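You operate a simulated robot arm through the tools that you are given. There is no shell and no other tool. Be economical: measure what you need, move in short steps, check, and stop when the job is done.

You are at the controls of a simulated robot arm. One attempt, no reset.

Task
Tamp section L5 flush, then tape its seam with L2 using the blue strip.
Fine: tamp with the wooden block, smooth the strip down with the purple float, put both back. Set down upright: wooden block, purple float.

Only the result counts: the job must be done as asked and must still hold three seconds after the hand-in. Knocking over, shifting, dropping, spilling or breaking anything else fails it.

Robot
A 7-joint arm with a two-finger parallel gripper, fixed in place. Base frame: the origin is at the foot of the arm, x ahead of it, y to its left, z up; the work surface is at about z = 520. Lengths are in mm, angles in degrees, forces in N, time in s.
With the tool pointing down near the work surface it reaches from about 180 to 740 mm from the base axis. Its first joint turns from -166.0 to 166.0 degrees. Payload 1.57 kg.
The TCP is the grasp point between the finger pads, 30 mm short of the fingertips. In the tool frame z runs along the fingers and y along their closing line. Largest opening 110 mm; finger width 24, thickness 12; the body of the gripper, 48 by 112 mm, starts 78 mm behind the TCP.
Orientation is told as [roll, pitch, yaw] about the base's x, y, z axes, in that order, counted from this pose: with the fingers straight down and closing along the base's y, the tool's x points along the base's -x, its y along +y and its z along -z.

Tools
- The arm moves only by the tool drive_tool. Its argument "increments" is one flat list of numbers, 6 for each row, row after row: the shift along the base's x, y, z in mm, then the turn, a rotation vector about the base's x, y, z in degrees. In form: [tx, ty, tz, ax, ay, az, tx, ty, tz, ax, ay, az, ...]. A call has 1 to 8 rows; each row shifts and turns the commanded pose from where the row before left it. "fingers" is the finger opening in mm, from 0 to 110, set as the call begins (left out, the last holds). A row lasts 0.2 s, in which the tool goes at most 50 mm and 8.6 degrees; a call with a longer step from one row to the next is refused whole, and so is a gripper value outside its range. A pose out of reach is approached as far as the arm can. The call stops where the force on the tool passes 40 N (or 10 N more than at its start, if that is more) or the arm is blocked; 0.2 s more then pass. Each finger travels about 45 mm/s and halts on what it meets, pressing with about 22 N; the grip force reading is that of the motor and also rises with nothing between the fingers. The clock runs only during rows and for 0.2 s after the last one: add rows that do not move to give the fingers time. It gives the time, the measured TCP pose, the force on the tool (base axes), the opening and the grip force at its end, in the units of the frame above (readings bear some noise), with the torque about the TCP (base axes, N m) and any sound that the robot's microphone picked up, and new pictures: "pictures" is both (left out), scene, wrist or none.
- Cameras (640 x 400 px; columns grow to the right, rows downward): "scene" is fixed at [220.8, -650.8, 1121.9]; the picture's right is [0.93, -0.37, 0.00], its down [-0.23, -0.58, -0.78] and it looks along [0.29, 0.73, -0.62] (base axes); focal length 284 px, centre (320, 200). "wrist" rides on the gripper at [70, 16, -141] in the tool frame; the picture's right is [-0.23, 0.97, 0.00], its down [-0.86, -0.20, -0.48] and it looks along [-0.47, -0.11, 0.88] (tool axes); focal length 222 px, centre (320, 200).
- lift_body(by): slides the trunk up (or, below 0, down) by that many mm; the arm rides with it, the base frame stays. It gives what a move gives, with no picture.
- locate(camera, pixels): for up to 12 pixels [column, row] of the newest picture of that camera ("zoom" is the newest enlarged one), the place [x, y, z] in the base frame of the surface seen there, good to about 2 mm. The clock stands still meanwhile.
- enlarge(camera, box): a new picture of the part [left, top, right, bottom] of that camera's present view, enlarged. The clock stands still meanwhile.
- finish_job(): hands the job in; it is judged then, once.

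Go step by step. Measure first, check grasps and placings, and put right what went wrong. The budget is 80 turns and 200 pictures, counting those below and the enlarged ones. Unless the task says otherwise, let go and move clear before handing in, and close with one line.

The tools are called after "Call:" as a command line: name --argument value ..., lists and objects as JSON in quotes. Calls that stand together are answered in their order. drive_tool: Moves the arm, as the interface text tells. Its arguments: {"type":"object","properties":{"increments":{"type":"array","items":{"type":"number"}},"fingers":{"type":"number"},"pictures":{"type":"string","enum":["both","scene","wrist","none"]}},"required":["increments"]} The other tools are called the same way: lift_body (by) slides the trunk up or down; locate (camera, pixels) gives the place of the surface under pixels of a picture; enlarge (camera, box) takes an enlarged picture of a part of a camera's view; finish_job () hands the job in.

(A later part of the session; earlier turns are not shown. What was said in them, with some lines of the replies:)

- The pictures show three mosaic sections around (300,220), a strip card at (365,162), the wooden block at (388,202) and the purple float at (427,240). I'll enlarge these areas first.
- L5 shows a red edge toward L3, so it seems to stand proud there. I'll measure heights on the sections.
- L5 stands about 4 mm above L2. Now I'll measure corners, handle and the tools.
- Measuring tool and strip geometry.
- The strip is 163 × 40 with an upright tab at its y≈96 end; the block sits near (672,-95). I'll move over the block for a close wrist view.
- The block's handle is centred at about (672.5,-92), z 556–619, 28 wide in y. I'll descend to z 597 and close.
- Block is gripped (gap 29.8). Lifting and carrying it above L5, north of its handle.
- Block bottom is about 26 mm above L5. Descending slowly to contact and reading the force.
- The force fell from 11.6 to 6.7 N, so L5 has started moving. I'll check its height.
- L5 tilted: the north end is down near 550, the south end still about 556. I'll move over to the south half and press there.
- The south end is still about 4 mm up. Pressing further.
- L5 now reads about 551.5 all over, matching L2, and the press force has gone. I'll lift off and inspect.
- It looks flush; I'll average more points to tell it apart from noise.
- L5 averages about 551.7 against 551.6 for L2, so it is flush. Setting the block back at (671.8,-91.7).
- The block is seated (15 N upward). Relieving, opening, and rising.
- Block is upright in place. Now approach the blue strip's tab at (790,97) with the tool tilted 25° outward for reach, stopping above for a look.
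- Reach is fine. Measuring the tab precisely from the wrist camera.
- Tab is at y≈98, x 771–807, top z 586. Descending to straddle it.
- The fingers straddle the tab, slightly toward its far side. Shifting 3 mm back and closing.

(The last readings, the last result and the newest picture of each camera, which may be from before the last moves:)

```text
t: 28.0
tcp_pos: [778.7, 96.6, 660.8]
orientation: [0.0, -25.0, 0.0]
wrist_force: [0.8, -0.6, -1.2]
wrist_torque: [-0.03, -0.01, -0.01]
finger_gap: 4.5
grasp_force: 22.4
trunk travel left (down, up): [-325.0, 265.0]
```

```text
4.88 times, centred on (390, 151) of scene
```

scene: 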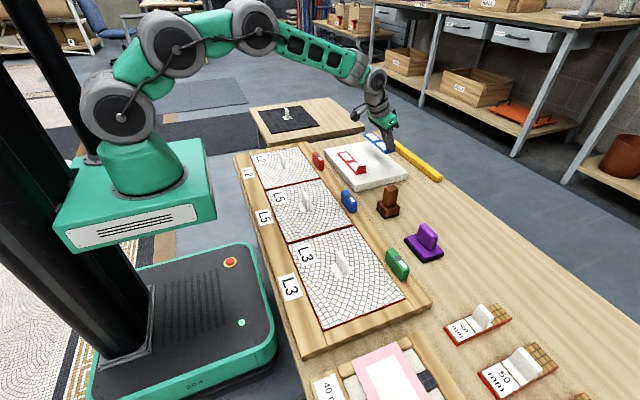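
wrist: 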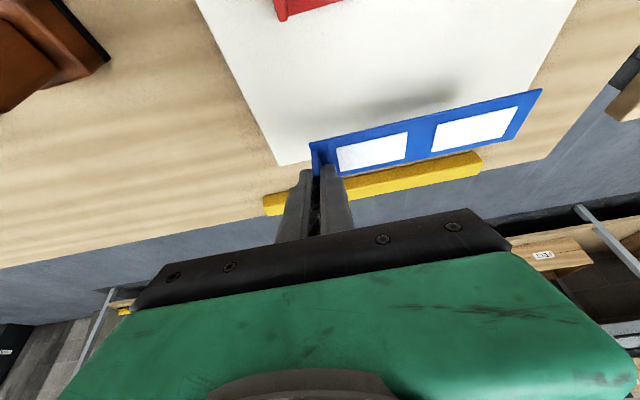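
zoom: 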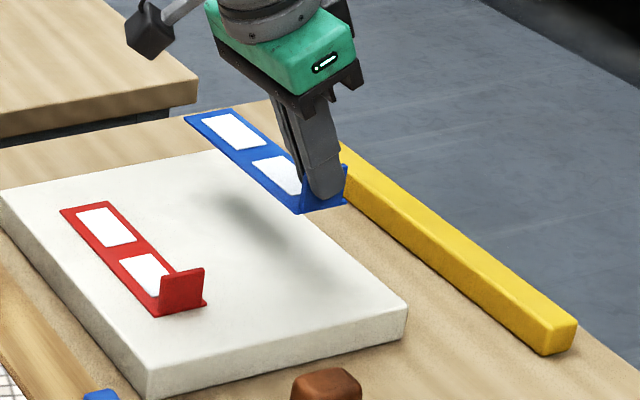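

The strip is lifted level (gap 4.5). Measuring the exact seam line and the red clip.

Call:
enlarge --camera "scene" --box '[260, 165, 340, 215]'

Call:
locate --camera "zoom" --pixels '[[45, 193], [250, 147], [470, 98], [45, 213], [250, 163], [475, 118], [250, 155], [360, 131], [150, 178], [475, 25], [505, 5], [475, 40]]'

```text
8.00 times, centred on (300, 190) of scene
```

zoom: 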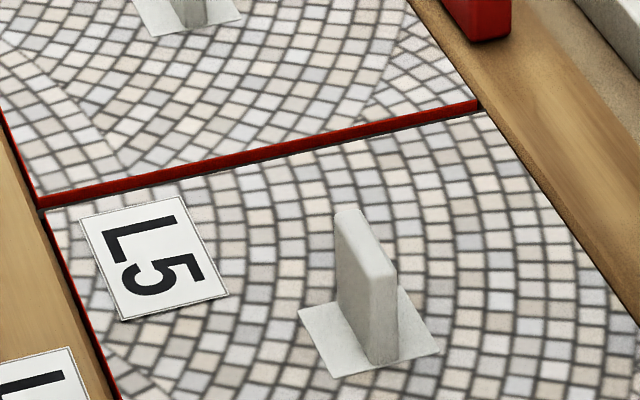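

```text
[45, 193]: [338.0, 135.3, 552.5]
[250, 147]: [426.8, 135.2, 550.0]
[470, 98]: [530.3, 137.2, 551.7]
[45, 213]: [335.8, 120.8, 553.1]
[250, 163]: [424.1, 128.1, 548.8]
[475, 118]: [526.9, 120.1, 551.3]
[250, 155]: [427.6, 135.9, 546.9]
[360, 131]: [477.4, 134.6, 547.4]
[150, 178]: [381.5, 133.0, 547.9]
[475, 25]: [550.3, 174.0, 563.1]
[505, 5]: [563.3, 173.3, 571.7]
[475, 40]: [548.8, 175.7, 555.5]
```

Seam is centred at y≈130, x 335–537. I'll raise the strip, turn it -90° and bring it over the seam (tool target 357.5, 142).

Call:
drive_tool --increments '[0, 0, 30, 0, 0, 0, -38.2, 4.1, 0, 0, 0, -8.18, -38.2, 4.1, 0, 0, 0, -8.18, -38.2, 4.1, 0, 0, 0, -8.18, -38.2, 4.1, 0, 0, 0, -8.18, -38.2, 4.1, 0, 0, 0, -8.18]' --pictures "scene"

Call:
drive_tool --increments '[-38.2, 4.1, 0, 0, 0, -8.18, -38.2, 4.1, 0, 0, 0, -8.18, -38.2, 4.1, 0, 0, 0, -8.18, -38.2, 4.1, 0, 0, 0, -8.18, -38.2, 4.1, 0, 0, 0, -8.18, -38.2, 4.1, 0, 0, 0, -8.2, 0, 0, 0, 0, 0, 0]'

```text
t: 29.4
tcp_pos: [587.7, 116.9, 691.1]
orientation: [0.0, -25.1, -41.1]
wrist_force: [-0.4, 0.8, -0.1]
wrist_torque: [0.0, 0.01, -0.03]
finger_gap: 4.8
grasp_force: 22.5
trunk travel left (down, up): [-325.0, 265.0]
```

scene: 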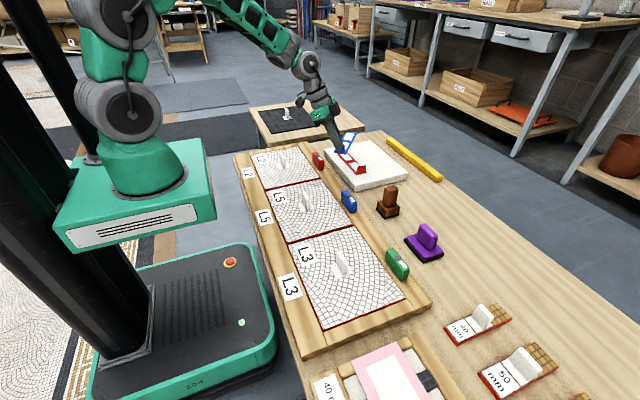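

```text
t: 31.0
tcp_pos: [360.6, 141.4, 688.2]
orientation: [0.0, -25.0, -90.1]
wrist_force: [0.5, 0.1, -0.6]
wrist_torque: [0.05, 0.02, 0.01]
finger_gap: 4.5
grasp_force: 22.2
trunk travel left (down, up): [-325.0, 265.0]
```

scene: 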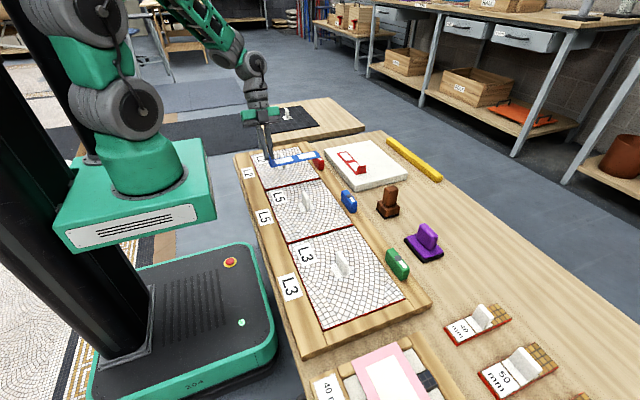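
wrist: 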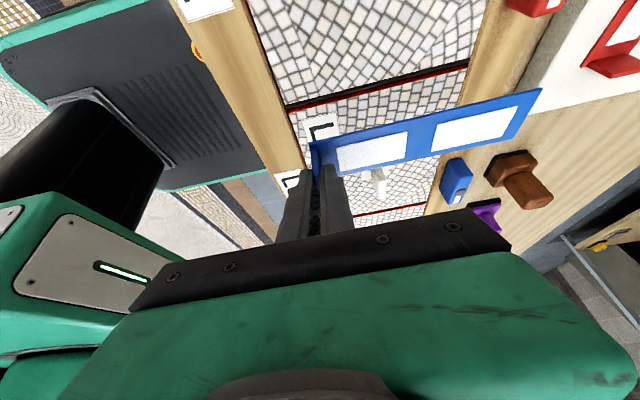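

Strip is aligned along x over the seam. Checking its position before lowering.

Call:
locate --camera "wrist" --pixels '[[538, 91], [509, 136], [324, 142], [336, 165], [430, 118], [415, 155], [470, 108], [455, 150]]'

Call:
enlarge --camera "scene" --box '[240, 130, 340, 200]'

Call:
locate --camera "zoom" --pixels '[[195, 235], [200, 212], [515, 160], [500, 145], [350, 180], [350, 198], [420, 165], [270, 220]]'

```text
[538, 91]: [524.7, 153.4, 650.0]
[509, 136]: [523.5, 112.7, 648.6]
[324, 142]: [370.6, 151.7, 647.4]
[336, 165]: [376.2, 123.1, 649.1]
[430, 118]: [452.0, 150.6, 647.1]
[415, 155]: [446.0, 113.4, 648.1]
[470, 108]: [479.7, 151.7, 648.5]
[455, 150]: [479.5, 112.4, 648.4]
```

```text
5.71 times, centred on (290, 165) of scene
```

zoom: 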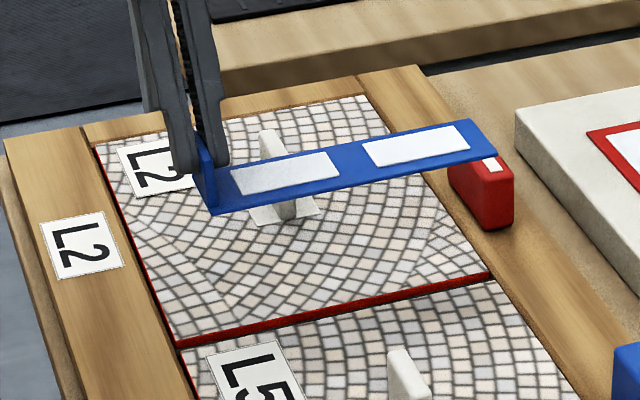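

```text
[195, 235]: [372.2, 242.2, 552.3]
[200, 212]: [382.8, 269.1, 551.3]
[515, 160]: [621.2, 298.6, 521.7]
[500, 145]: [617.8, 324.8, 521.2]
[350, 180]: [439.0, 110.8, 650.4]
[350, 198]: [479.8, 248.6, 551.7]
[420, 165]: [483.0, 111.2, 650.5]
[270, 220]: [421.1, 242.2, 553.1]
```

Strip centre is at (441,132); I'll shift (-4,-2) and lower to just above the panels.

Call:
drive_tool --increments '[-4, -2, -30, 0, 0, 0, 0, 0, -30, 0, 0, 0, 0, 0, -20, 0, 0, 0, 0, 0, -7, 0, 0, 0, 0, 0, 0, 0, 0, 0]'

Call:
enlarge --camera "scene" --box '[240, 140, 340, 210]'

Call:
locate --camera "zoom" --pixels '[[220, 280], [350, 248], [470, 215], [350, 220], [420, 207], [470, 200], [220, 310], [350, 290], [470, 235]]'

```text
t: 32.2
tcp_pos: [356.6, 139.8, 603.7]
orientation: [0.1, -25.0, -90.0]
wrist_force: [-0.2, 0.8, -0.2]
wrist_torque: [0.0, 0.07, 0.01]
finger_gap: 4.5
grasp_force: 22.5
trunk travel left (down, up): [-325.0, 265.0]
```

scene: 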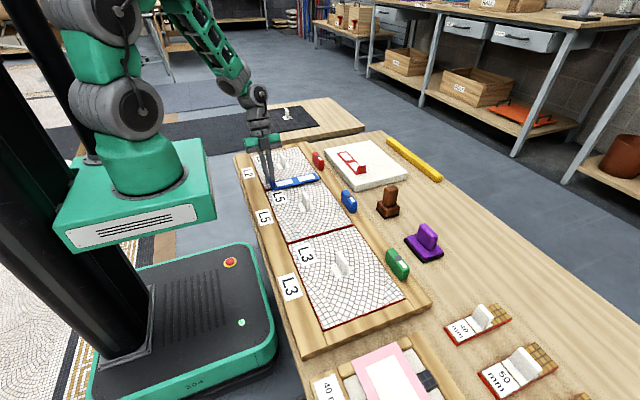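
wrist: 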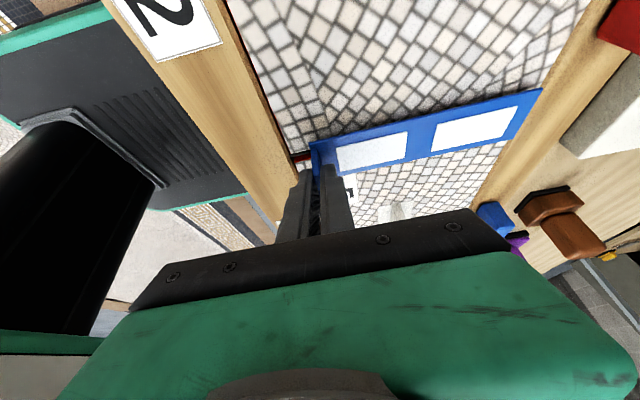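

```text
5.71 times, centred on (290, 175) of scene
```

zoom: 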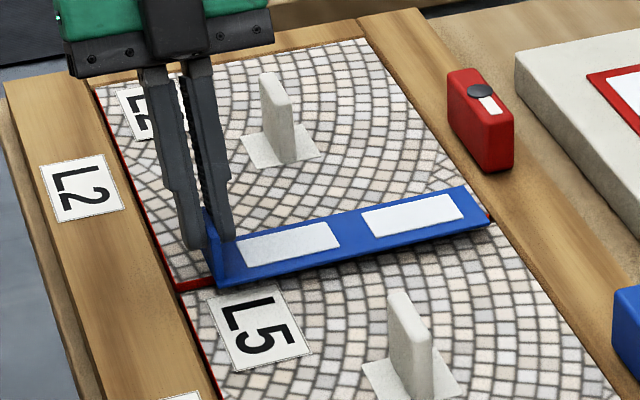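

```text
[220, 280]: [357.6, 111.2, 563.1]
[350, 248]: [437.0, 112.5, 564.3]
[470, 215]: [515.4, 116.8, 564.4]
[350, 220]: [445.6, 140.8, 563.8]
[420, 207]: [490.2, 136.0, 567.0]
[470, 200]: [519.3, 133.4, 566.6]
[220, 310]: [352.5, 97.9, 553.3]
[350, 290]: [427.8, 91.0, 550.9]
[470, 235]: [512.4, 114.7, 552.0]
```

Strip spans y≈110–150, about 10 mm above the panels. Lowering to contact.

Call:
drive_tool --increments '[0, 0, -5, 0, 0, 0, 0, 0, -2, 0, 0, 0, 0, 0, 0, 0, 0, 0]' --pictures "none"

Call:
drive_tool --increments '[0, 0, -1.5, 0, 0, 0, 0, 0, 0, 0, 0, 0]' --pictures "none"

Call:
drive_tool --increments '[0, 0, -1, 0, 0, 0, 0, 0, 0, 0, 0, 0]' --pictures "scene"

Call:
enlarge --camera "scene" --box '[240, 140, 340, 210]'

```text
t: 33.0
tcp_pos: [354.9, 140.6, 596.0]
orientation: [0.1, -25.0, -90.0]
wrist_force: [0.0, 0.2, 0.5]
wrist_torque: [0.0, -0.01, 0.01]
finger_gap: 4.3
grasp_force: 22.0
trunk travel left (down, up): [-325.0, 265.0]
```

```text
t: 33.6
tcp_pos: [354.9, 141.1, 594.9]
orientation: [0.0, -25.0, -89.9]
wrist_force: [0.1, -0.1, -0.7]
wrist_torque: [-0.02, 0.0, 0.01]
finger_gap: 4.4
grasp_force: 22.3
trunk travel left (down, up): [-325.0, 265.0]
```

```text
t: 34.2
tcp_pos: [355.1, 139.9, 593.3]
orientation: [0.0, -25.0, -89.9]
wrist_force: [-0.5, -0.1, 0.1]
wrist_torque: [0.04, 0.01, 0.0]
finger_gap: 4.4
grasp_force: 21.8
trunk travel left (down, up): [-325.0, 265.0]
```

scene: 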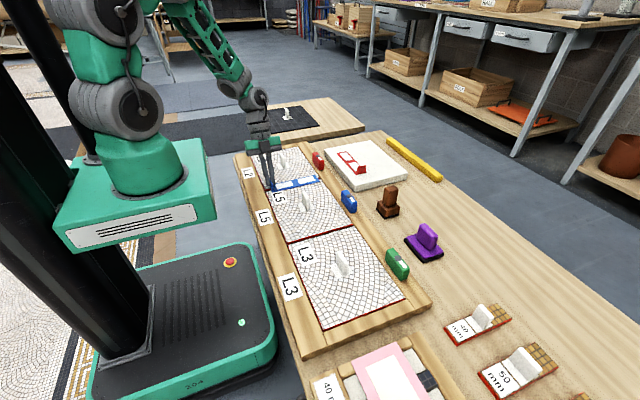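

```text
5.71 times, centred on (290, 175) of scene
```

zoom: 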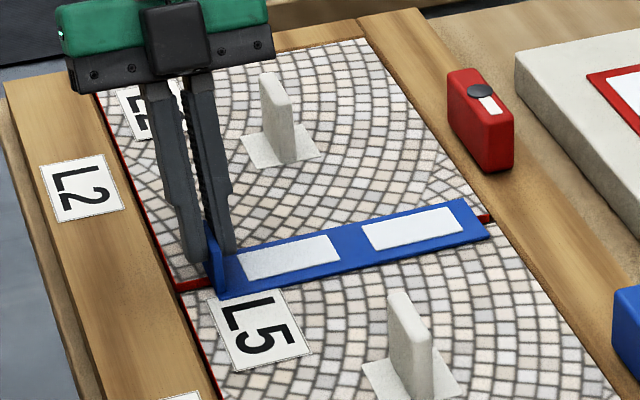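

The strip is centred on the seam line in the picture; only a small gap remains. Lowering by 1 mm steps to contact.

Call:
drive_tool --increments '[0, 0, -1, 0, 0, 0, 0, 0, 0, 0, 0, 0]' --pictures "none"

Call:
drive_tool --increments '[0, 0, -1, 0, 0, 0, 0, 0, 0, 0, 0, 0]' --pictures "none"

Call:
drive_tool --increments '[0, 0, -1, 0, 0, 0, 0, 0, 0, 0, 0, 0]' --pictures "none"

```text
t: 34.8
tcp_pos: [355.9, 141.0, 593.6]
orientation: [0.1, -24.9, -89.9]
wrist_force: [0.8, 0.2, 6.5]
wrist_torque: [-0.08, -0.02, 0.02]
finger_gap: 4.4
grasp_force: 22.0
trunk travel left (down, up): [-325.0, 265.0]
```

```text
t: 35.4
tcp_pos: [354.6, 139.8, 592.9]
orientation: [0.0, -25.0, -90.2]
wrist_force: [1.4, 0.9, 18.1]
wrist_torque: [-0.22, 0.0, 0.01]
finger_gap: 4.3
grasp_force: 22.4
trunk travel left (down, up): [-325.0, 265.0]
```

```text
t: 36.0
tcp_pos: [354.2, 141.3, 592.2]
orientation: [0.1, -24.9, -90.0]
wrist_force: [3.2, 2.5, 20.3]
wrist_torque: [-0.12, 0.0, 0.04]
finger_gap: 4.7
grasp_force: 22.1
trunk travel left (down, up): [-325.0, 265.0]
```

Contact with 20 N. Relaxing, releasing and rising.

Call:
drive_tool --increments '[0, 0, 2, 0, 0, 0, 0, 0, 0, 0, 0, 0]' --pictures "none"

Call:
drive_tool --increments '[0, 0, 0, 0, 0, 0, 0, 0, 0, 0, 0, 0, 0, 0, 0, 0, 0, 0, 0, 0, 20, 0, 0, 0, 0, 0, 40, 0, 0, 0, 0, 0, 45, 0, 0, 0, 0, 0, 45, 0, 0, 0]' --fingers 40

Call:
enlarge --camera "scene" --box '[240, 140, 340, 210]'

Call:
locate --camera "zoom" --pixels '[[222, 290], [350, 258], [470, 228], [290, 240], [410, 212], [470, 206], [215, 235], [220, 310], [350, 290], [440, 260], [300, 190], [420, 180]]'

```text
t: 36.6
tcp_pos: [354.7, 138.6, 592.1]
orientation: [-0.2, -25.1, -89.9]
wrist_force: [0.0, 0.2, 0.4]
wrist_torque: [0.03, 0.01, 0.01]
finger_gap: 4.7
grasp_force: 22.0
trunk travel left (down, up): [-325.0, 265.0]
```

```text
t: 38.2
tcp_pos: [353.8, 140.1, 742.9]
orientation: [-0.1, -25.1, -90.1]
wrist_force: [0.3, -0.9, -0.2]
wrist_torque: [0.0, 0.02, -0.01]
finger_gap: 39.9
grasp_force: 0.0
trunk travel left (down, up): [-325.0, 265.0]
```

scene: 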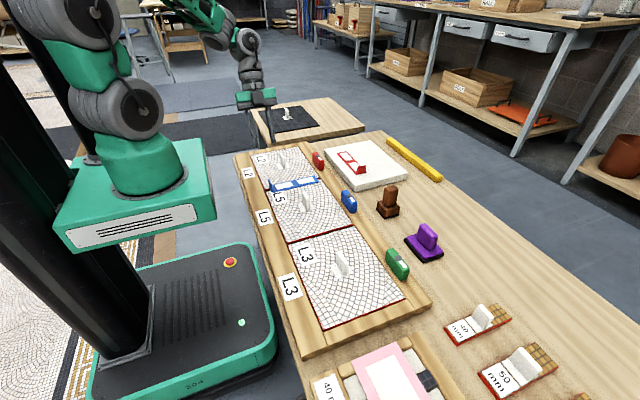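
wrist: 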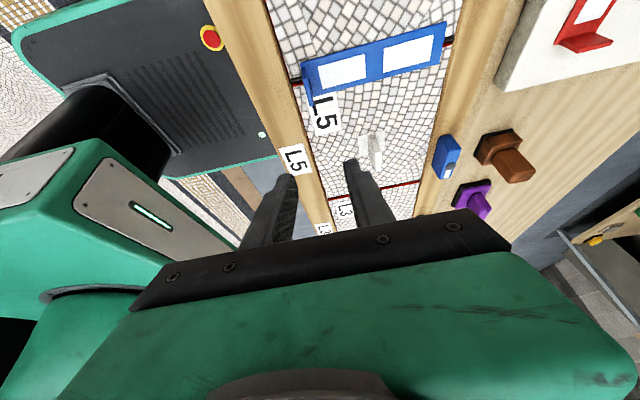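

```text
5.71 times, centred on (290, 175) of scene
```

zoom: 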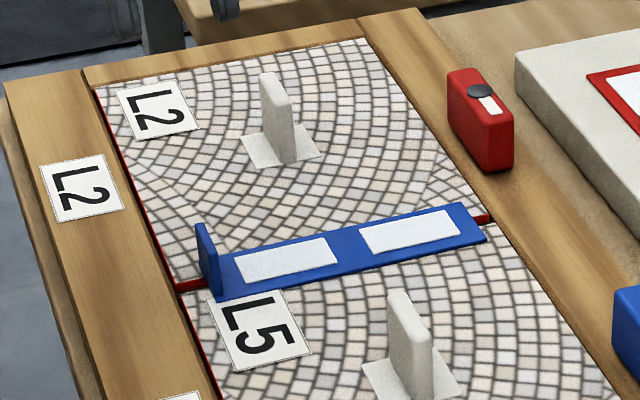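

```text
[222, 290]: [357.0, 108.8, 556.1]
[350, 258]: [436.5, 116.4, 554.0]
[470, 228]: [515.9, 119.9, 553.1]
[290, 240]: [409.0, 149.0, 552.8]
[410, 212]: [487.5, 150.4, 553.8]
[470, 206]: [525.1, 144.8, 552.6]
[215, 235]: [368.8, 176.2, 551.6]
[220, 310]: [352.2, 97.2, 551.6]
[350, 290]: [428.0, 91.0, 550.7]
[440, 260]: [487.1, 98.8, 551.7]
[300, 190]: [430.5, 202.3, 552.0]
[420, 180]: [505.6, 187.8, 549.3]
```

Strip lies on the seam at y≈109–151. Now I untilt the tool and travel above the purple float.

Call:
drive_tool --increments '[28, -35, 0, 8.4, 0, 0, 28, -35, 0, 8.4, 0, 0, 28, -35, 0, 8.2, 0, 0, 28, -35, 0, 0, 0, 0, 28, -35, 0, 0, 0, 0, 28, -35, 0, 0, 0, 0, 28, -35, 0, 0, 0, 0, 28, -35, 0, 0, 0, 0]' --fingers 70 --pictures "none"

Call:
drive_tool --increments '[28, -35, 0, 0, 0, 0, 28, -35, -10, 0, 0, 0, 28, -35, -20, 0, 0, 0, 20, -18, -20, 0, 0, 0, 0, 0, 0, 0, 0, 0]'

```text
t: 40.0
tcp_pos: [576.4, -141.3, 739.4]
orientation: [0.1, 0.0, -90.0]
wrist_force: [0.8, -0.2, -0.3]
wrist_torque: [-0.02, -0.01, 0.03]
finger_gap: 69.9
grasp_force: 0.1
trunk travel left (down, up): [-325.0, 265.0]
```

```text
t: 41.2
tcp_pos: [682.9, -262.8, 689.8]
orientation: [0.0, -0.1, -90.0]
wrist_force: [1.2, 0.2, 0.1]
wrist_torque: [-0.05, -0.02, -0.01]
finger_gap: 70.0
grasp_force: 0.0
trunk travel left (down, up): [-325.0, 265.0]
```

scene: 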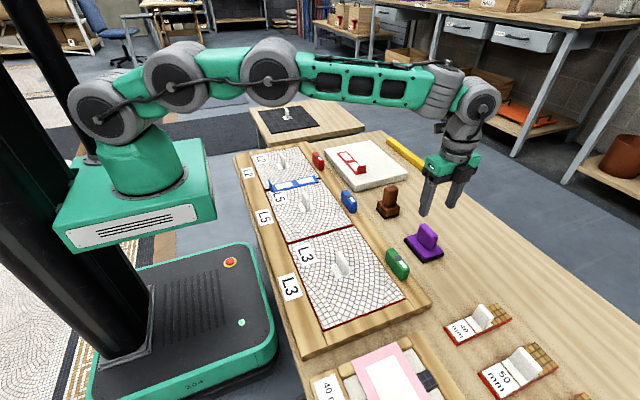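
wrist: 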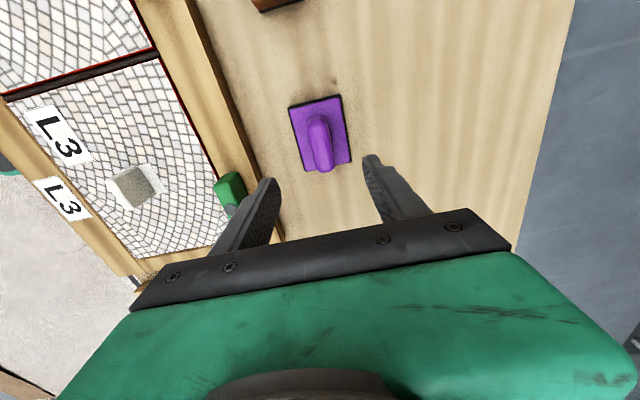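

Call:
enlarge --camera "wrist" --box '[260, 80, 380, 180]'

Call:
locate --camera "zoom" --pixels '[[280, 150], [375, 150], [330, 160], [305, 290], [390, 285], [345, 310], [280, 200], [170, 130], [410, 80], [460, 290], [235, 310], [310, 250]]'

Call:
enlarge --camera "scene" --box '[390, 200, 470, 280]'

Call:
locate --camera "zoom" --pixels '[[250, 200], [290, 190], [370, 265], [340, 280], [300, 230], [280, 240], [370, 300], [140, 260], [270, 400], [420, 340]]'

```text
4.00 times, centred on (320, 130) of wrist
```

zoom: 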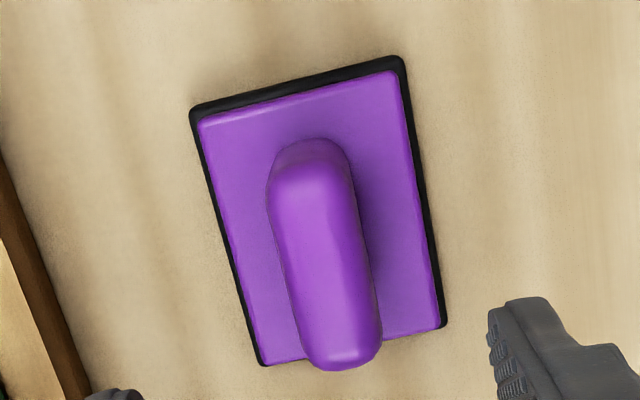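

```text
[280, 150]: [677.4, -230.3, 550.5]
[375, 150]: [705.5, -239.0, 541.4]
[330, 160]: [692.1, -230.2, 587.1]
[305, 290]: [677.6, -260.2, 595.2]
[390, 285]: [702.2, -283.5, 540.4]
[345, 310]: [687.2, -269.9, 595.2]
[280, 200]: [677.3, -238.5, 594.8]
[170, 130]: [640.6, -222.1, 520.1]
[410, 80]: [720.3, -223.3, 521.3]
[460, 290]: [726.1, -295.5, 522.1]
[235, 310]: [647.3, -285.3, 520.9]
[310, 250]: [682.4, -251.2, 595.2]
```

```text
5.00 times, centred on (430, 240) of scene
```

zoom: 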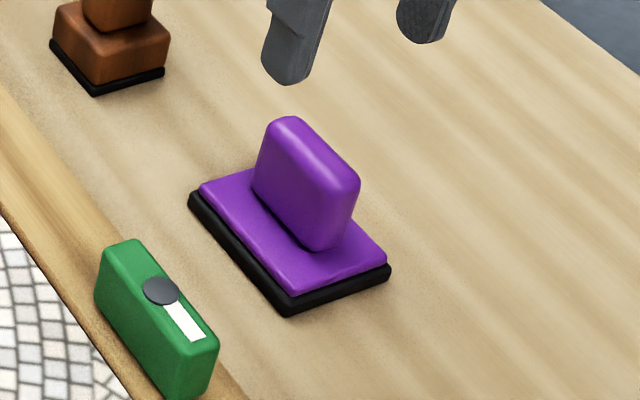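

```text
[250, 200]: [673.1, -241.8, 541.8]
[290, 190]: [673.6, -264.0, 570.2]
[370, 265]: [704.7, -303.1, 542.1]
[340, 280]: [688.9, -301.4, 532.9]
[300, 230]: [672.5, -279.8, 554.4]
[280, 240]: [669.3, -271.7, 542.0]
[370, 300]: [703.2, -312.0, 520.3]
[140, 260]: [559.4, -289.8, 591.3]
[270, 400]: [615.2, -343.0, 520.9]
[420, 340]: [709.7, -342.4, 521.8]
```

Float handle is centred at (683,-262), 21 mm thick, z 542–595. Descending to z 580 and gripping.

Call:
drive_tool --increments '[0, 0, -40, 0, 0, 0, 0, 0, -40, 0, 0, 0, 0, 0, -25, 0, 0, 0, 0, 0, -5, 0, 0, 0, 0, 0, 0, 0, 0, 0]' --pictures "none"

Call:
drive_tool --increments '[0, 0, 0, 0, 0, 0, 0, 0, 0, 0, 0, 0, 0, 0, 0, 0, 0, 0, 0, 0, 0, 0, 0, 0, 0, 0, 0, 0, 0, 0]' --fingers 0 --pictures "wrist"

```text
t: 42.4
tcp_pos: [683.8, -263.2, 582.4]
orientation: [0.0, 0.1, -90.0]
wrist_force: [-0.7, -0.4, -0.8]
wrist_torque: [0.01, -0.04, 0.01]
finger_gap: 70.3
grasp_force: 0.1
trunk travel left (down, up): [-325.0, 265.0]
```

```text
t: 43.6
tcp_pos: [682.5, -262.1, 582.4]
orientation: [0.0, 0.0, -90.0]
wrist_force: [1.8, 0.0, 0.7]
wrist_torque: [-0.04, -0.04, 0.04]
finger_gap: 23.8
grasp_force: 21.9
trunk travel left (down, up): [-325.0, 265.0]
```

wrist: 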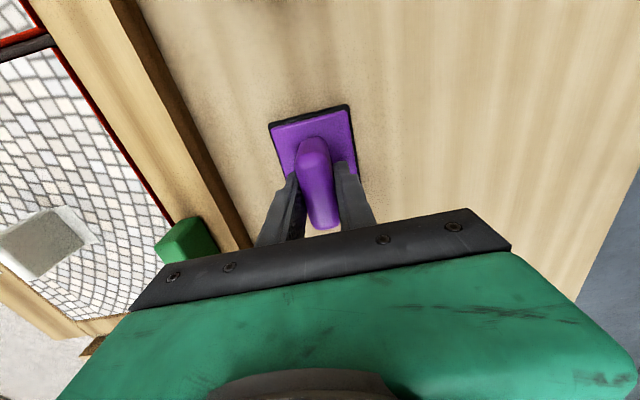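

Float gripped. Lifting and moving over the middle of the strip.

Call:
drive_tool --increments '[0, 0, 25, 0, 0, 0, 0, 0, 48, 0, 0, 0, 0, 0, 48, 0, 0, 0, -24, 39, 10, 0, 0, 0, -24, 39, 0, 0, 0, 0, -24, 39, 0, 0, 0, 0, -24, 39, 0, 0, 0, 0, -24, 39, 0, 0, 0, 0]' --pictures "none"

Call:
drive_tool --increments '[-24, 39, 0, 0, 0, 0, -24, 39, 0, 0, 0, 0, -24, 39, 0, 0, 0, 0, -24, 39, 0, 0, 0, 0, -27, 42, 0, 0, 0, 0, 0, 0, -40, 0, 0, 0, 0, 0, -30, 0, 0, 0, 0, 0, 0, 0, 0, 0]'

Call:
enlarge --camera "scene" --box '[240, 140, 340, 210]'

```text
t: 45.4
tcp_pos: [564.1, -68.6, 711.1]
orientation: [-0.1, 0.1, -90.1]
wrist_force: [-0.8, -0.1, -2.3]
wrist_torque: [-0.01, -0.01, -0.01]
finger_gap: 24.0
grasp_force: 22.3
trunk travel left (down, up): [-325.0, 265.0]
```

```text
t: 47.2
tcp_pos: [439.5, 128.7, 642.7]
orientation: [0.0, 0.0, -90.0]
wrist_force: [0.0, -0.3, -2.0]
wrist_torque: [-0.06, 0.03, 0.0]
finger_gap: 23.8
grasp_force: 21.5
trunk travel left (down, up): [-325.0, 265.0]
```

scene: 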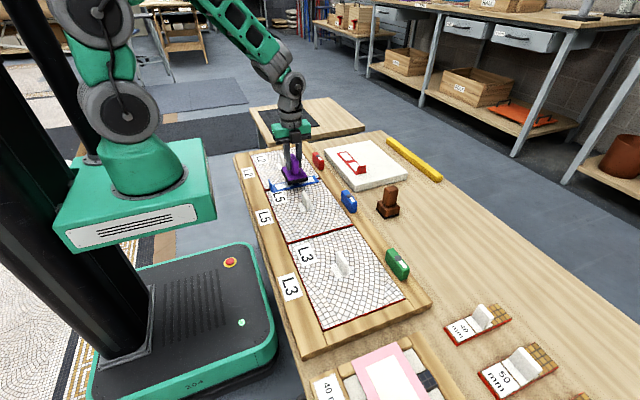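
wrist: 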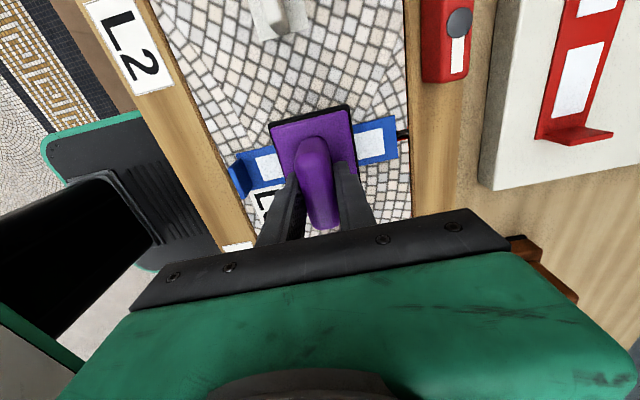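

```text
5.71 times, centred on (290, 175) of scene
```

zoom: 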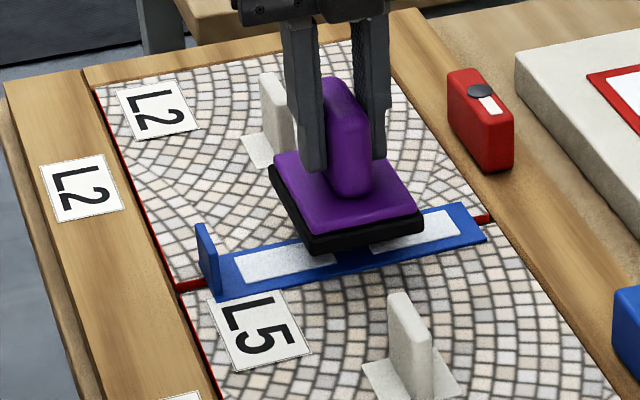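

Float hovers over the strip about 27 mm up. Lowering to press at the middle first.

Call:
drive_tool --increments '[0, 1, -15, 0, 0, 0, 0, 0, -8, 0, 0, 0, 0, 0, -2, 0, 0, 0, 0, 0, 0, 0, 0, 0]' --pictures "none"

Call:
drive_tool --increments '[0, 0, -1, 0, 0, 0, 0, 0, 0, 0, 0, 0]' --pictures "none"

Call:
drive_tool --increments '[0, 0, -1, 0, 0, 0, 0, 0, 0, 0, 0, 0]' --pictures "none"

Call:
drive_tool --increments '[0, 0, -1, 0, 0, 0, 0, 0, 0, 0, 0, 0]' --pictures "none"

```text
t: 48.2
tcp_pos: [439.8, 129.7, 617.1]
orientation: [0.0, -0.1, -90.1]
wrist_force: [0.9, -0.3, -2.0]
wrist_torque: [0.03, 0.02, 0.0]
finger_gap: 24.0
grasp_force: 21.6
trunk travel left (down, up): [-325.0, 265.0]
```

```text
t: 48.8
tcp_pos: [440.6, 132.3, 616.3]
orientation: [0.0, 0.1, -90.0]
wrist_force: [-0.7, 0.6, -1.8]
wrist_torque: [0.02, -0.02, -0.02]
finger_gap: 24.2
grasp_force: 21.8
trunk travel left (down, up): [-325.0, 265.0]
```

```text
t: 49.4
tcp_pos: [441.5, 131.5, 616.2]
orientation: [0.1, 0.0, -90.0]
wrist_force: [0.3, -0.2, -2.0]
wrist_torque: [0.03, 0.03, 0.03]
finger_gap: 23.7
grasp_force: 22.6
trunk travel left (down, up): [-325.0, 265.0]
```

```text
t: 50.0
tcp_pos: [440.3, 130.3, 613.9]
orientation: [0.0, 0.1, -90.0]
wrist_force: [0.3, 0.0, -1.6]
wrist_torque: [0.03, -0.02, 0.0]
finger_gap: 23.8
grasp_force: 22.1
trunk travel left (down, up): [-325.0, 265.0]
```

Call:
drive_tool --increments '[0, 0, -1, 0, 0, 0, 0, 0, 0, 0, 0, 0]' --pictures "none"

Call:
drive_tool --increments '[0, 0, -0.7, 0, 0, 0, 0, 0, 0, 0, 0, 0]' --pictures "scene"

Call:
enlarge --camera "scene" --box '[240, 140, 340, 210]'

```text
t: 50.6
tcp_pos: [440.4, 130.3, 615.3]
orientation: [-0.1, -0.1, -90.0]
wrist_force: [0.9, 0.7, -2.0]
wrist_torque: [0.0, -0.01, 0.01]
finger_gap: 23.7
grasp_force: 22.2
trunk travel left (down, up): [-325.0, 265.0]
```

```text
t: 51.2
tcp_pos: [439.7, 130.8, 614.5]
orientation: [0.0, 0.0, -90.1]
wrist_force: [-0.2, -0.5, 0.9]
wrist_torque: [0.0, 0.08, 0.02]
finger_gap: 23.8
grasp_force: 22.4
trunk travel left (down, up): [-325.0, 265.0]
```

scene: 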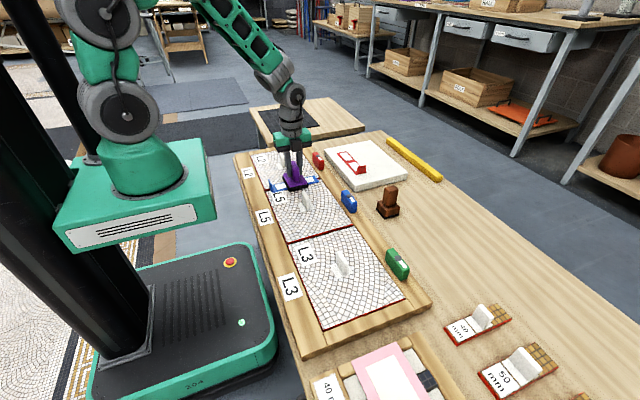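

```text
5.71 times, centred on (290, 175) of scene
```

zoom: 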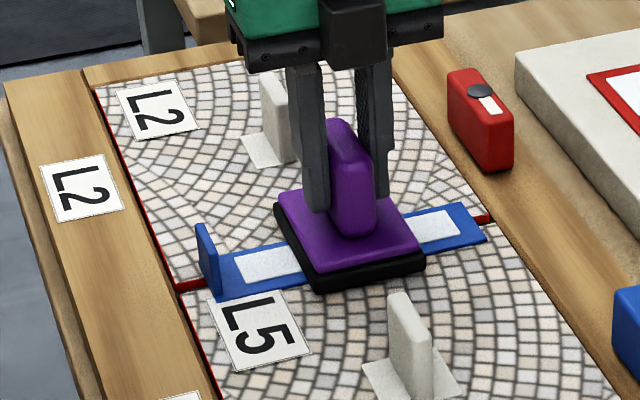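

Contact began (0.9 N net). Pressing a little harder.

Call:
drive_tool --increments '[0, 0, -1, 0, 0, 0, 0, 0, 0, 0, 0, 0]' --pictures "none"

Call:
drive_tool --increments '[0, 0, -0.7, 0, 0, 0, 0, 0, 0, 0, 0, 0]' --pictures "none"

```text
t: 51.8
tcp_pos: [438.4, 130.2, 613.5]
orientation: [0.1, 0.0, -90.0]
wrist_force: [-1.1, -0.6, 12.3]
wrist_torque: [-0.08, 0.2, 0.0]
finger_gap: 24.0
grasp_force: 21.9
trunk travel left (down, up): [-325.0, 265.0]
```

```text
t: 52.4
tcp_pos: [441.1, 130.8, 612.8]
orientation: [0.1, 0.1, -90.0]
wrist_force: [-0.3, -1.3, 20.5]
wrist_torque: [-0.17, 0.23, -0.02]
finger_gap: 23.8
grasp_force: 22.2
trunk travel left (down, up): [-325.0, 265.0]
```

20 N at the middle. Easing slightly and gliding toward the free end.

Call:
drive_tool --increments '[2, 0, 0.4, 0, 0, 0, 6, 0, 0, 0, 0, 0, 6, 0, 0, 0, 0, 0]' --pictures "scene"

Call:
enlarge --camera "scene" --box '[240, 140, 340, 210]'

```text
t: 53.1
tcp_pos: [446.3, 132.3, 612.3]
orientation: [-0.4, 0.1, -89.9]
wrist_force: [-11.4, -2.1, 23.6]
wrist_torque: [-0.22, -0.01, -0.08]
finger_gap: 23.7
grasp_force: 22.0
trunk travel left (down, up): [-325.0, 265.0]
stopped in row 3: the force on the tool passed its limit (the readings are from after the stop); the commanded pose is now the measured one
```

scene: 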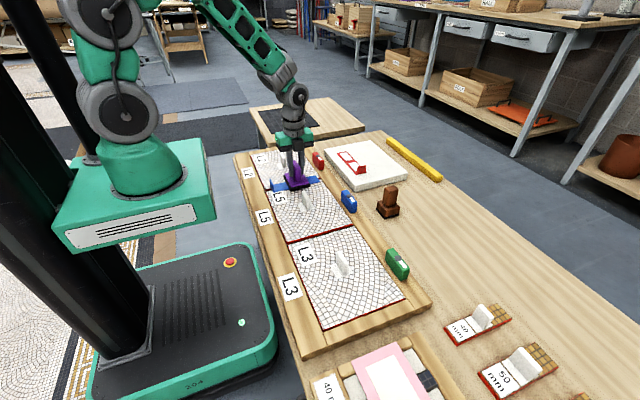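

```text
5.71 times, centred on (290, 175) of scene
```

zoom: 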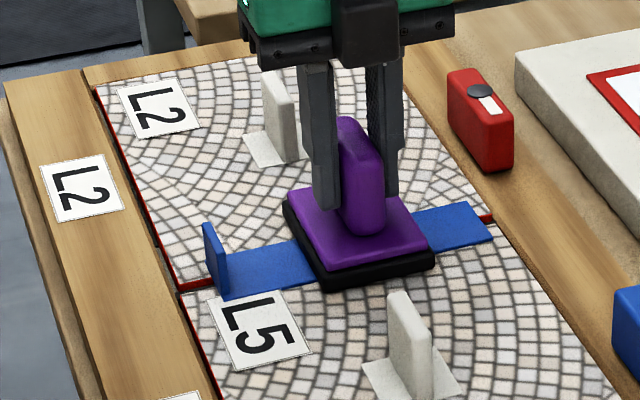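

The white marks on the strip have vanished (it now shows plain blue), which suggests it has bonded. The strip moved a few mm in x with the glide, so I'll stop sliding, lift off and inspect.

Call:
drive_tool --increments '[0, 0, 2, 0, 0, 0, 0, 0, 10, 0, 0, 0, 0, 0, 40, 0, 0, 0, 0, 0, 46, 0, 0, 0, 30, -40, 0, 0, 0, 0, 30, -40, 0, 0, 0, 0, 30, -40, 0, 0, 0, 0]'

Call:
enlarge --camera "scene" --box '[240, 140, 340, 210]'

Call:
locate --camera "zoom" --pixels '[[230, 290], [350, 258], [480, 230], [290, 243], [410, 215], [470, 208], [215, 235], [220, 310], [350, 290], [440, 260], [300, 190], [420, 180]]'

```text
t: 54.8
tcp_pos: [536.2, 11.1, 709.8]
orientation: [-0.6, -0.1, -89.9]
wrist_force: [0.0, -0.3, -1.5]
wrist_torque: [0.0, 0.01, 0.01]
finger_gap: 23.8
grasp_force: 21.6
trunk travel left (down, up): [-325.0, 265.0]
```

scene: 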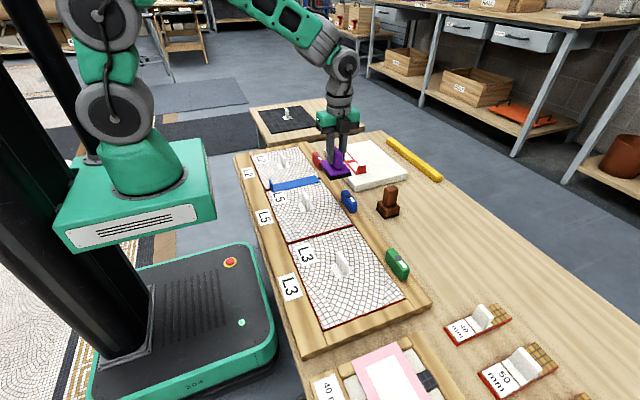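
wrist: 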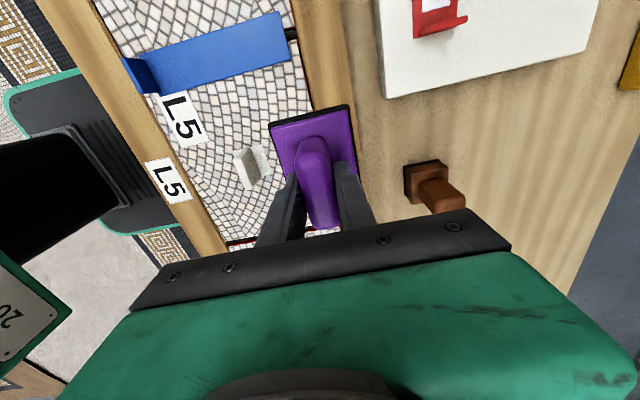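

```text
5.71 times, centred on (290, 175) of scene
```

zoom: 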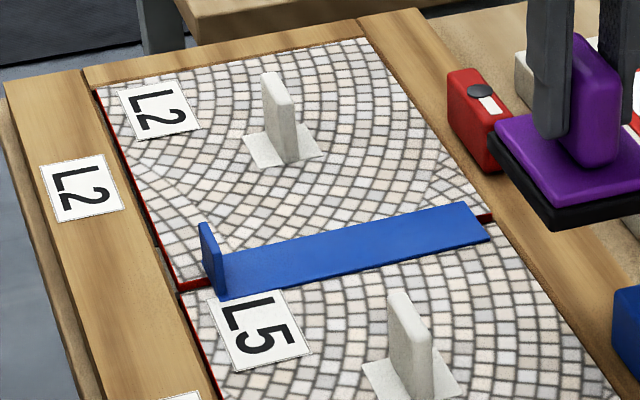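

```text
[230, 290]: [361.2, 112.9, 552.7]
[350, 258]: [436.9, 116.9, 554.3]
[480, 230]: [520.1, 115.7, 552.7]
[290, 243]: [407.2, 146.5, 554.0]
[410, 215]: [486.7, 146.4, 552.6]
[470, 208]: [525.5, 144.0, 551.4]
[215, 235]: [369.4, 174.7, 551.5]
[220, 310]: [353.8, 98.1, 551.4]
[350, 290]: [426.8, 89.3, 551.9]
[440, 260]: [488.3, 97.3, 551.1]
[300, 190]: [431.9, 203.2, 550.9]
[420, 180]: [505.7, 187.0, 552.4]
```

The strip lies flat and bonded, x≈360–525, y≈110–150 across the seam. Returning the float to its spot at (683,-262.5), correcting the 0.5° roll.

Call:
drive_tool --increments '[21, -39, 0, 0.5, 0, 0, 21, -39, 0, 0, 0, 0, 21, -39, 0, 0, 0, 0, 21, -39, 0, 0, 0, 0, 21, -39, 0, 0, 0, 0, 21, -39, 0, 0, 0, 0, 21, -39.5, -10, 0, 0, 0, 0, 0, 0, 0, 0, 0]' --pictures "none"

Call:
drive_tool --increments '[0, 0, -45, 0, 0, 0, 0, 0, -45, 0, 0, 0, 0, 0, -18, 0, 0, 0, 0, 0, -4, 0, 0, 0, 0, 0, 0, 0, 0, 0]'

```text
t: 56.5
tcp_pos: [682.2, -262.5, 700.0]
orientation: [-0.5, 0.4, -89.9]
wrist_force: [0.5, 0.4, -1.9]
wrist_torque: [-0.01, 0.0, 0.02]
finger_gap: 24.0
grasp_force: 21.9
trunk travel left (down, up): [-325.0, 265.0]
```

```text
t: 57.8
tcp_pos: [683.9, -262.6, 585.8]
orientation: [-0.6, 0.4, -89.8]
wrist_force: [0.1, 0.5, -1.1]
wrist_torque: [-0.02, 0.04, -0.01]
finger_gap: 23.6
grasp_force: 21.8
trunk travel left (down, up): [-325.0, 265.0]
```

scene: 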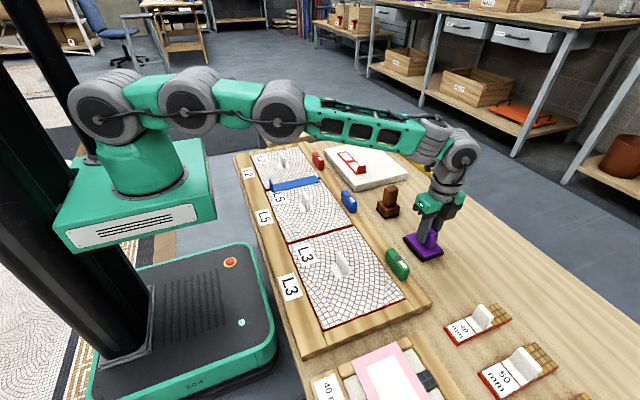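
wrist: 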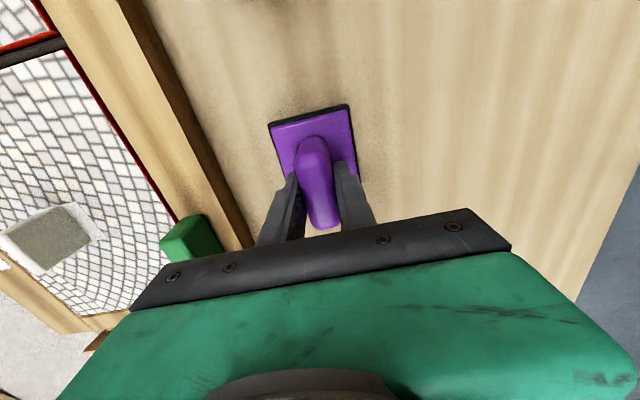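

Correcting a half-degree tilt and lowering the float the last few mm.

Call:
drive_tool --increments '[0, 0, -2, -0.4, -0.6, 0, 0, 0, -1, 0, 0, 0, 0, 0, 0, 0, 0, 0]' --pictures "none"

Call:
drive_tool --increments '[0, 0, -1, 0, 0, 0, 0, 0, 0, 0, 0, 0]' --pictures "none"

Call:
drive_tool --increments '[0, 0, -1, 0, 0, 0, 0, 0, 0, 0, 0, 0]' --pictures "none"

```text
t: 58.5
tcp_pos: [685.0, -262.4, 582.4]
orientation: [0.2, 0.0, -89.9]
wrist_force: [0.2, -0.3, -1.7]
wrist_torque: [0.0, -0.01, 0.03]
finger_gap: 23.7
grasp_force: 22.3
trunk travel left (down, up): [-325.0, 265.0]
```

```text
t: 59.1
tcp_pos: [684.0, -261.1, 582.2]
orientation: [0.1, -0.1, -89.9]
wrist_force: [-0.9, -0.1, -2.6]
wrist_torque: [0.0, 0.01, -0.03]
finger_gap: 23.9
grasp_force: 22.5
trunk travel left (down, up): [-325.0, 265.0]
```

```text
t: 59.8
tcp_pos: [683.9, -261.5, 583.4]
orientation: [0.2, -0.1, -89.9]
wrist_force: [-0.1, 0.3, -1.8]
wrist_torque: [0.01, 0.0, 0.02]
finger_gap: 23.8
grasp_force: 22.0
trunk travel left (down, up): [-325.0, 265.0]
```

Call:
drive_tool --increments '[0, 0, -1, 0, 0, 0, 0, 0, 0, 0, 0, 0]' --pictures "none"

Call:
drive_tool --increments '[0, 0, -1, 0, 0, 0, 0, 0, 0, 0, 0, 0]' --pictures "none"

```text
t: 60.4
tcp_pos: [685.6, -261.6, 581.7]
orientation: [0.1, -0.1, -89.9]
wrist_force: [-3.7, 2.8, 3.0]
wrist_torque: [0.2, 0.29, -0.05]
finger_gap: 24.0
grasp_force: 21.8
trunk travel left (down, up): [-325.0, 265.0]
```

```text
t: 61.0
tcp_pos: [684.9, -261.8, 581.6]
orientation: [0.1, 0.0, -90.0]
wrist_force: [-5.6, 3.5, 8.2]
wrist_torque: [0.28, 0.45, 0.04]
finger_gap: 24.2
grasp_force: 22.8
trunk travel left (down, up): [-325.0, 265.0]
```

The float has seated (8 N up). Releasing and rising clear.

Call:
drive_tool --increments '[0, 0, 0.5, 0, 0, 0, 0, 0, 0, 0, 0, 0, 0, 0, 0, 0, 0, 0, 0, 0, 0, 0, 0, 0, 0, 0, 30, 0, 0, 0, 0, 0, 45, 0, 0, 0, 0, 0, 45, 0, 0, 0, -40, 20, 20, 0, 0, 0]' --fingers 65

Call:
enlarge --camera "scene" --box '[230, 130, 470, 290]'

Call:
locate --camera "scene" --pixels '[[388, 187], [428, 228], [280, 205], [275, 198], [316, 188], [325, 200], [289, 236], [340, 222], [262, 170], [300, 165], [310, 172], [320, 229]]'

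```text
t: 62.8
tcp_pos: [642.0, -241.8, 721.4]
orientation: [0.0, 0.1, -90.0]
wrist_force: [0.0, -0.7, -1.0]
wrist_torque: [0.02, 0.0, -0.02]
finger_gap: 65.0
grasp_force: 0.1
trunk travel left (down, up): [-325.0, 265.0]
```

scene: 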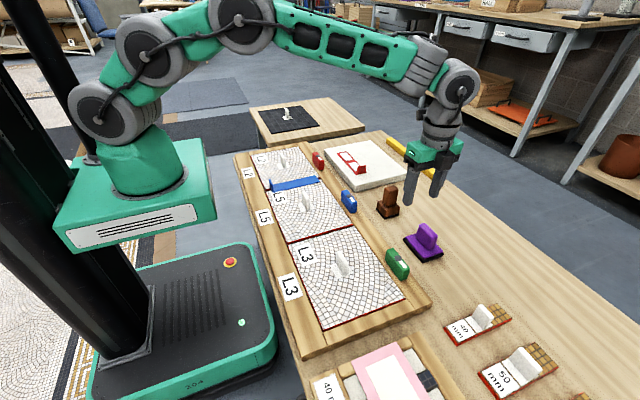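
wrist: 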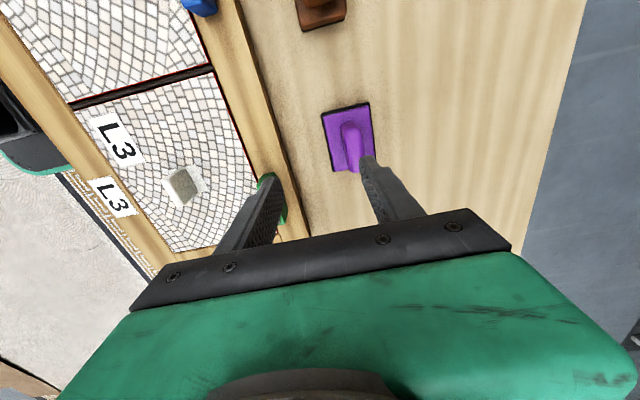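

```text
2.50 times, centred on (350, 210) of scene
```

zoom: 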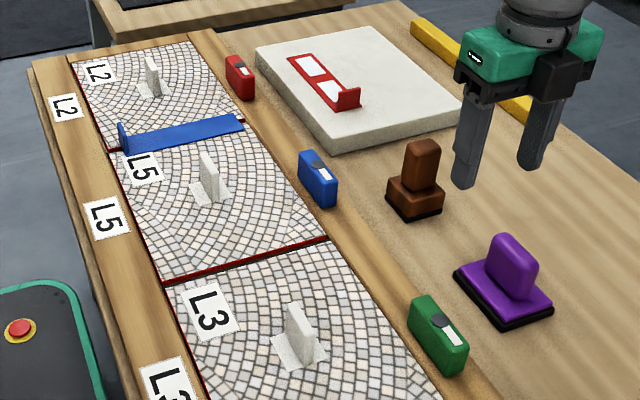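

```text
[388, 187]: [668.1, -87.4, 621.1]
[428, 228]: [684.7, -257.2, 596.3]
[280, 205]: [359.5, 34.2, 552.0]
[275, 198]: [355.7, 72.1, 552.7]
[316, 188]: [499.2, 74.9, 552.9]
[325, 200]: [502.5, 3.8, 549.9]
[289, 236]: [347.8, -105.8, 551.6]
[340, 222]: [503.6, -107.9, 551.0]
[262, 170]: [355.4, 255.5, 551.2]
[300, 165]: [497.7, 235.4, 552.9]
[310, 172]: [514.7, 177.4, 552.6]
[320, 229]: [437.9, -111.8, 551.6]
```

Both tools are standing upright in their original spots, L5 reads level with L2 (about 551.5), and the blue strip lies bonded along the seam. The arm is clear, so I'm handing in.

Call:
finish_job

```text
The job is handed in.
```

L5 is tamped flush with L2, the blue strip is smoothed down over their seam, and the wooden block and purple float are upright in their places; L2 may have shifted by 1–2 mm when the float slid along the strip.
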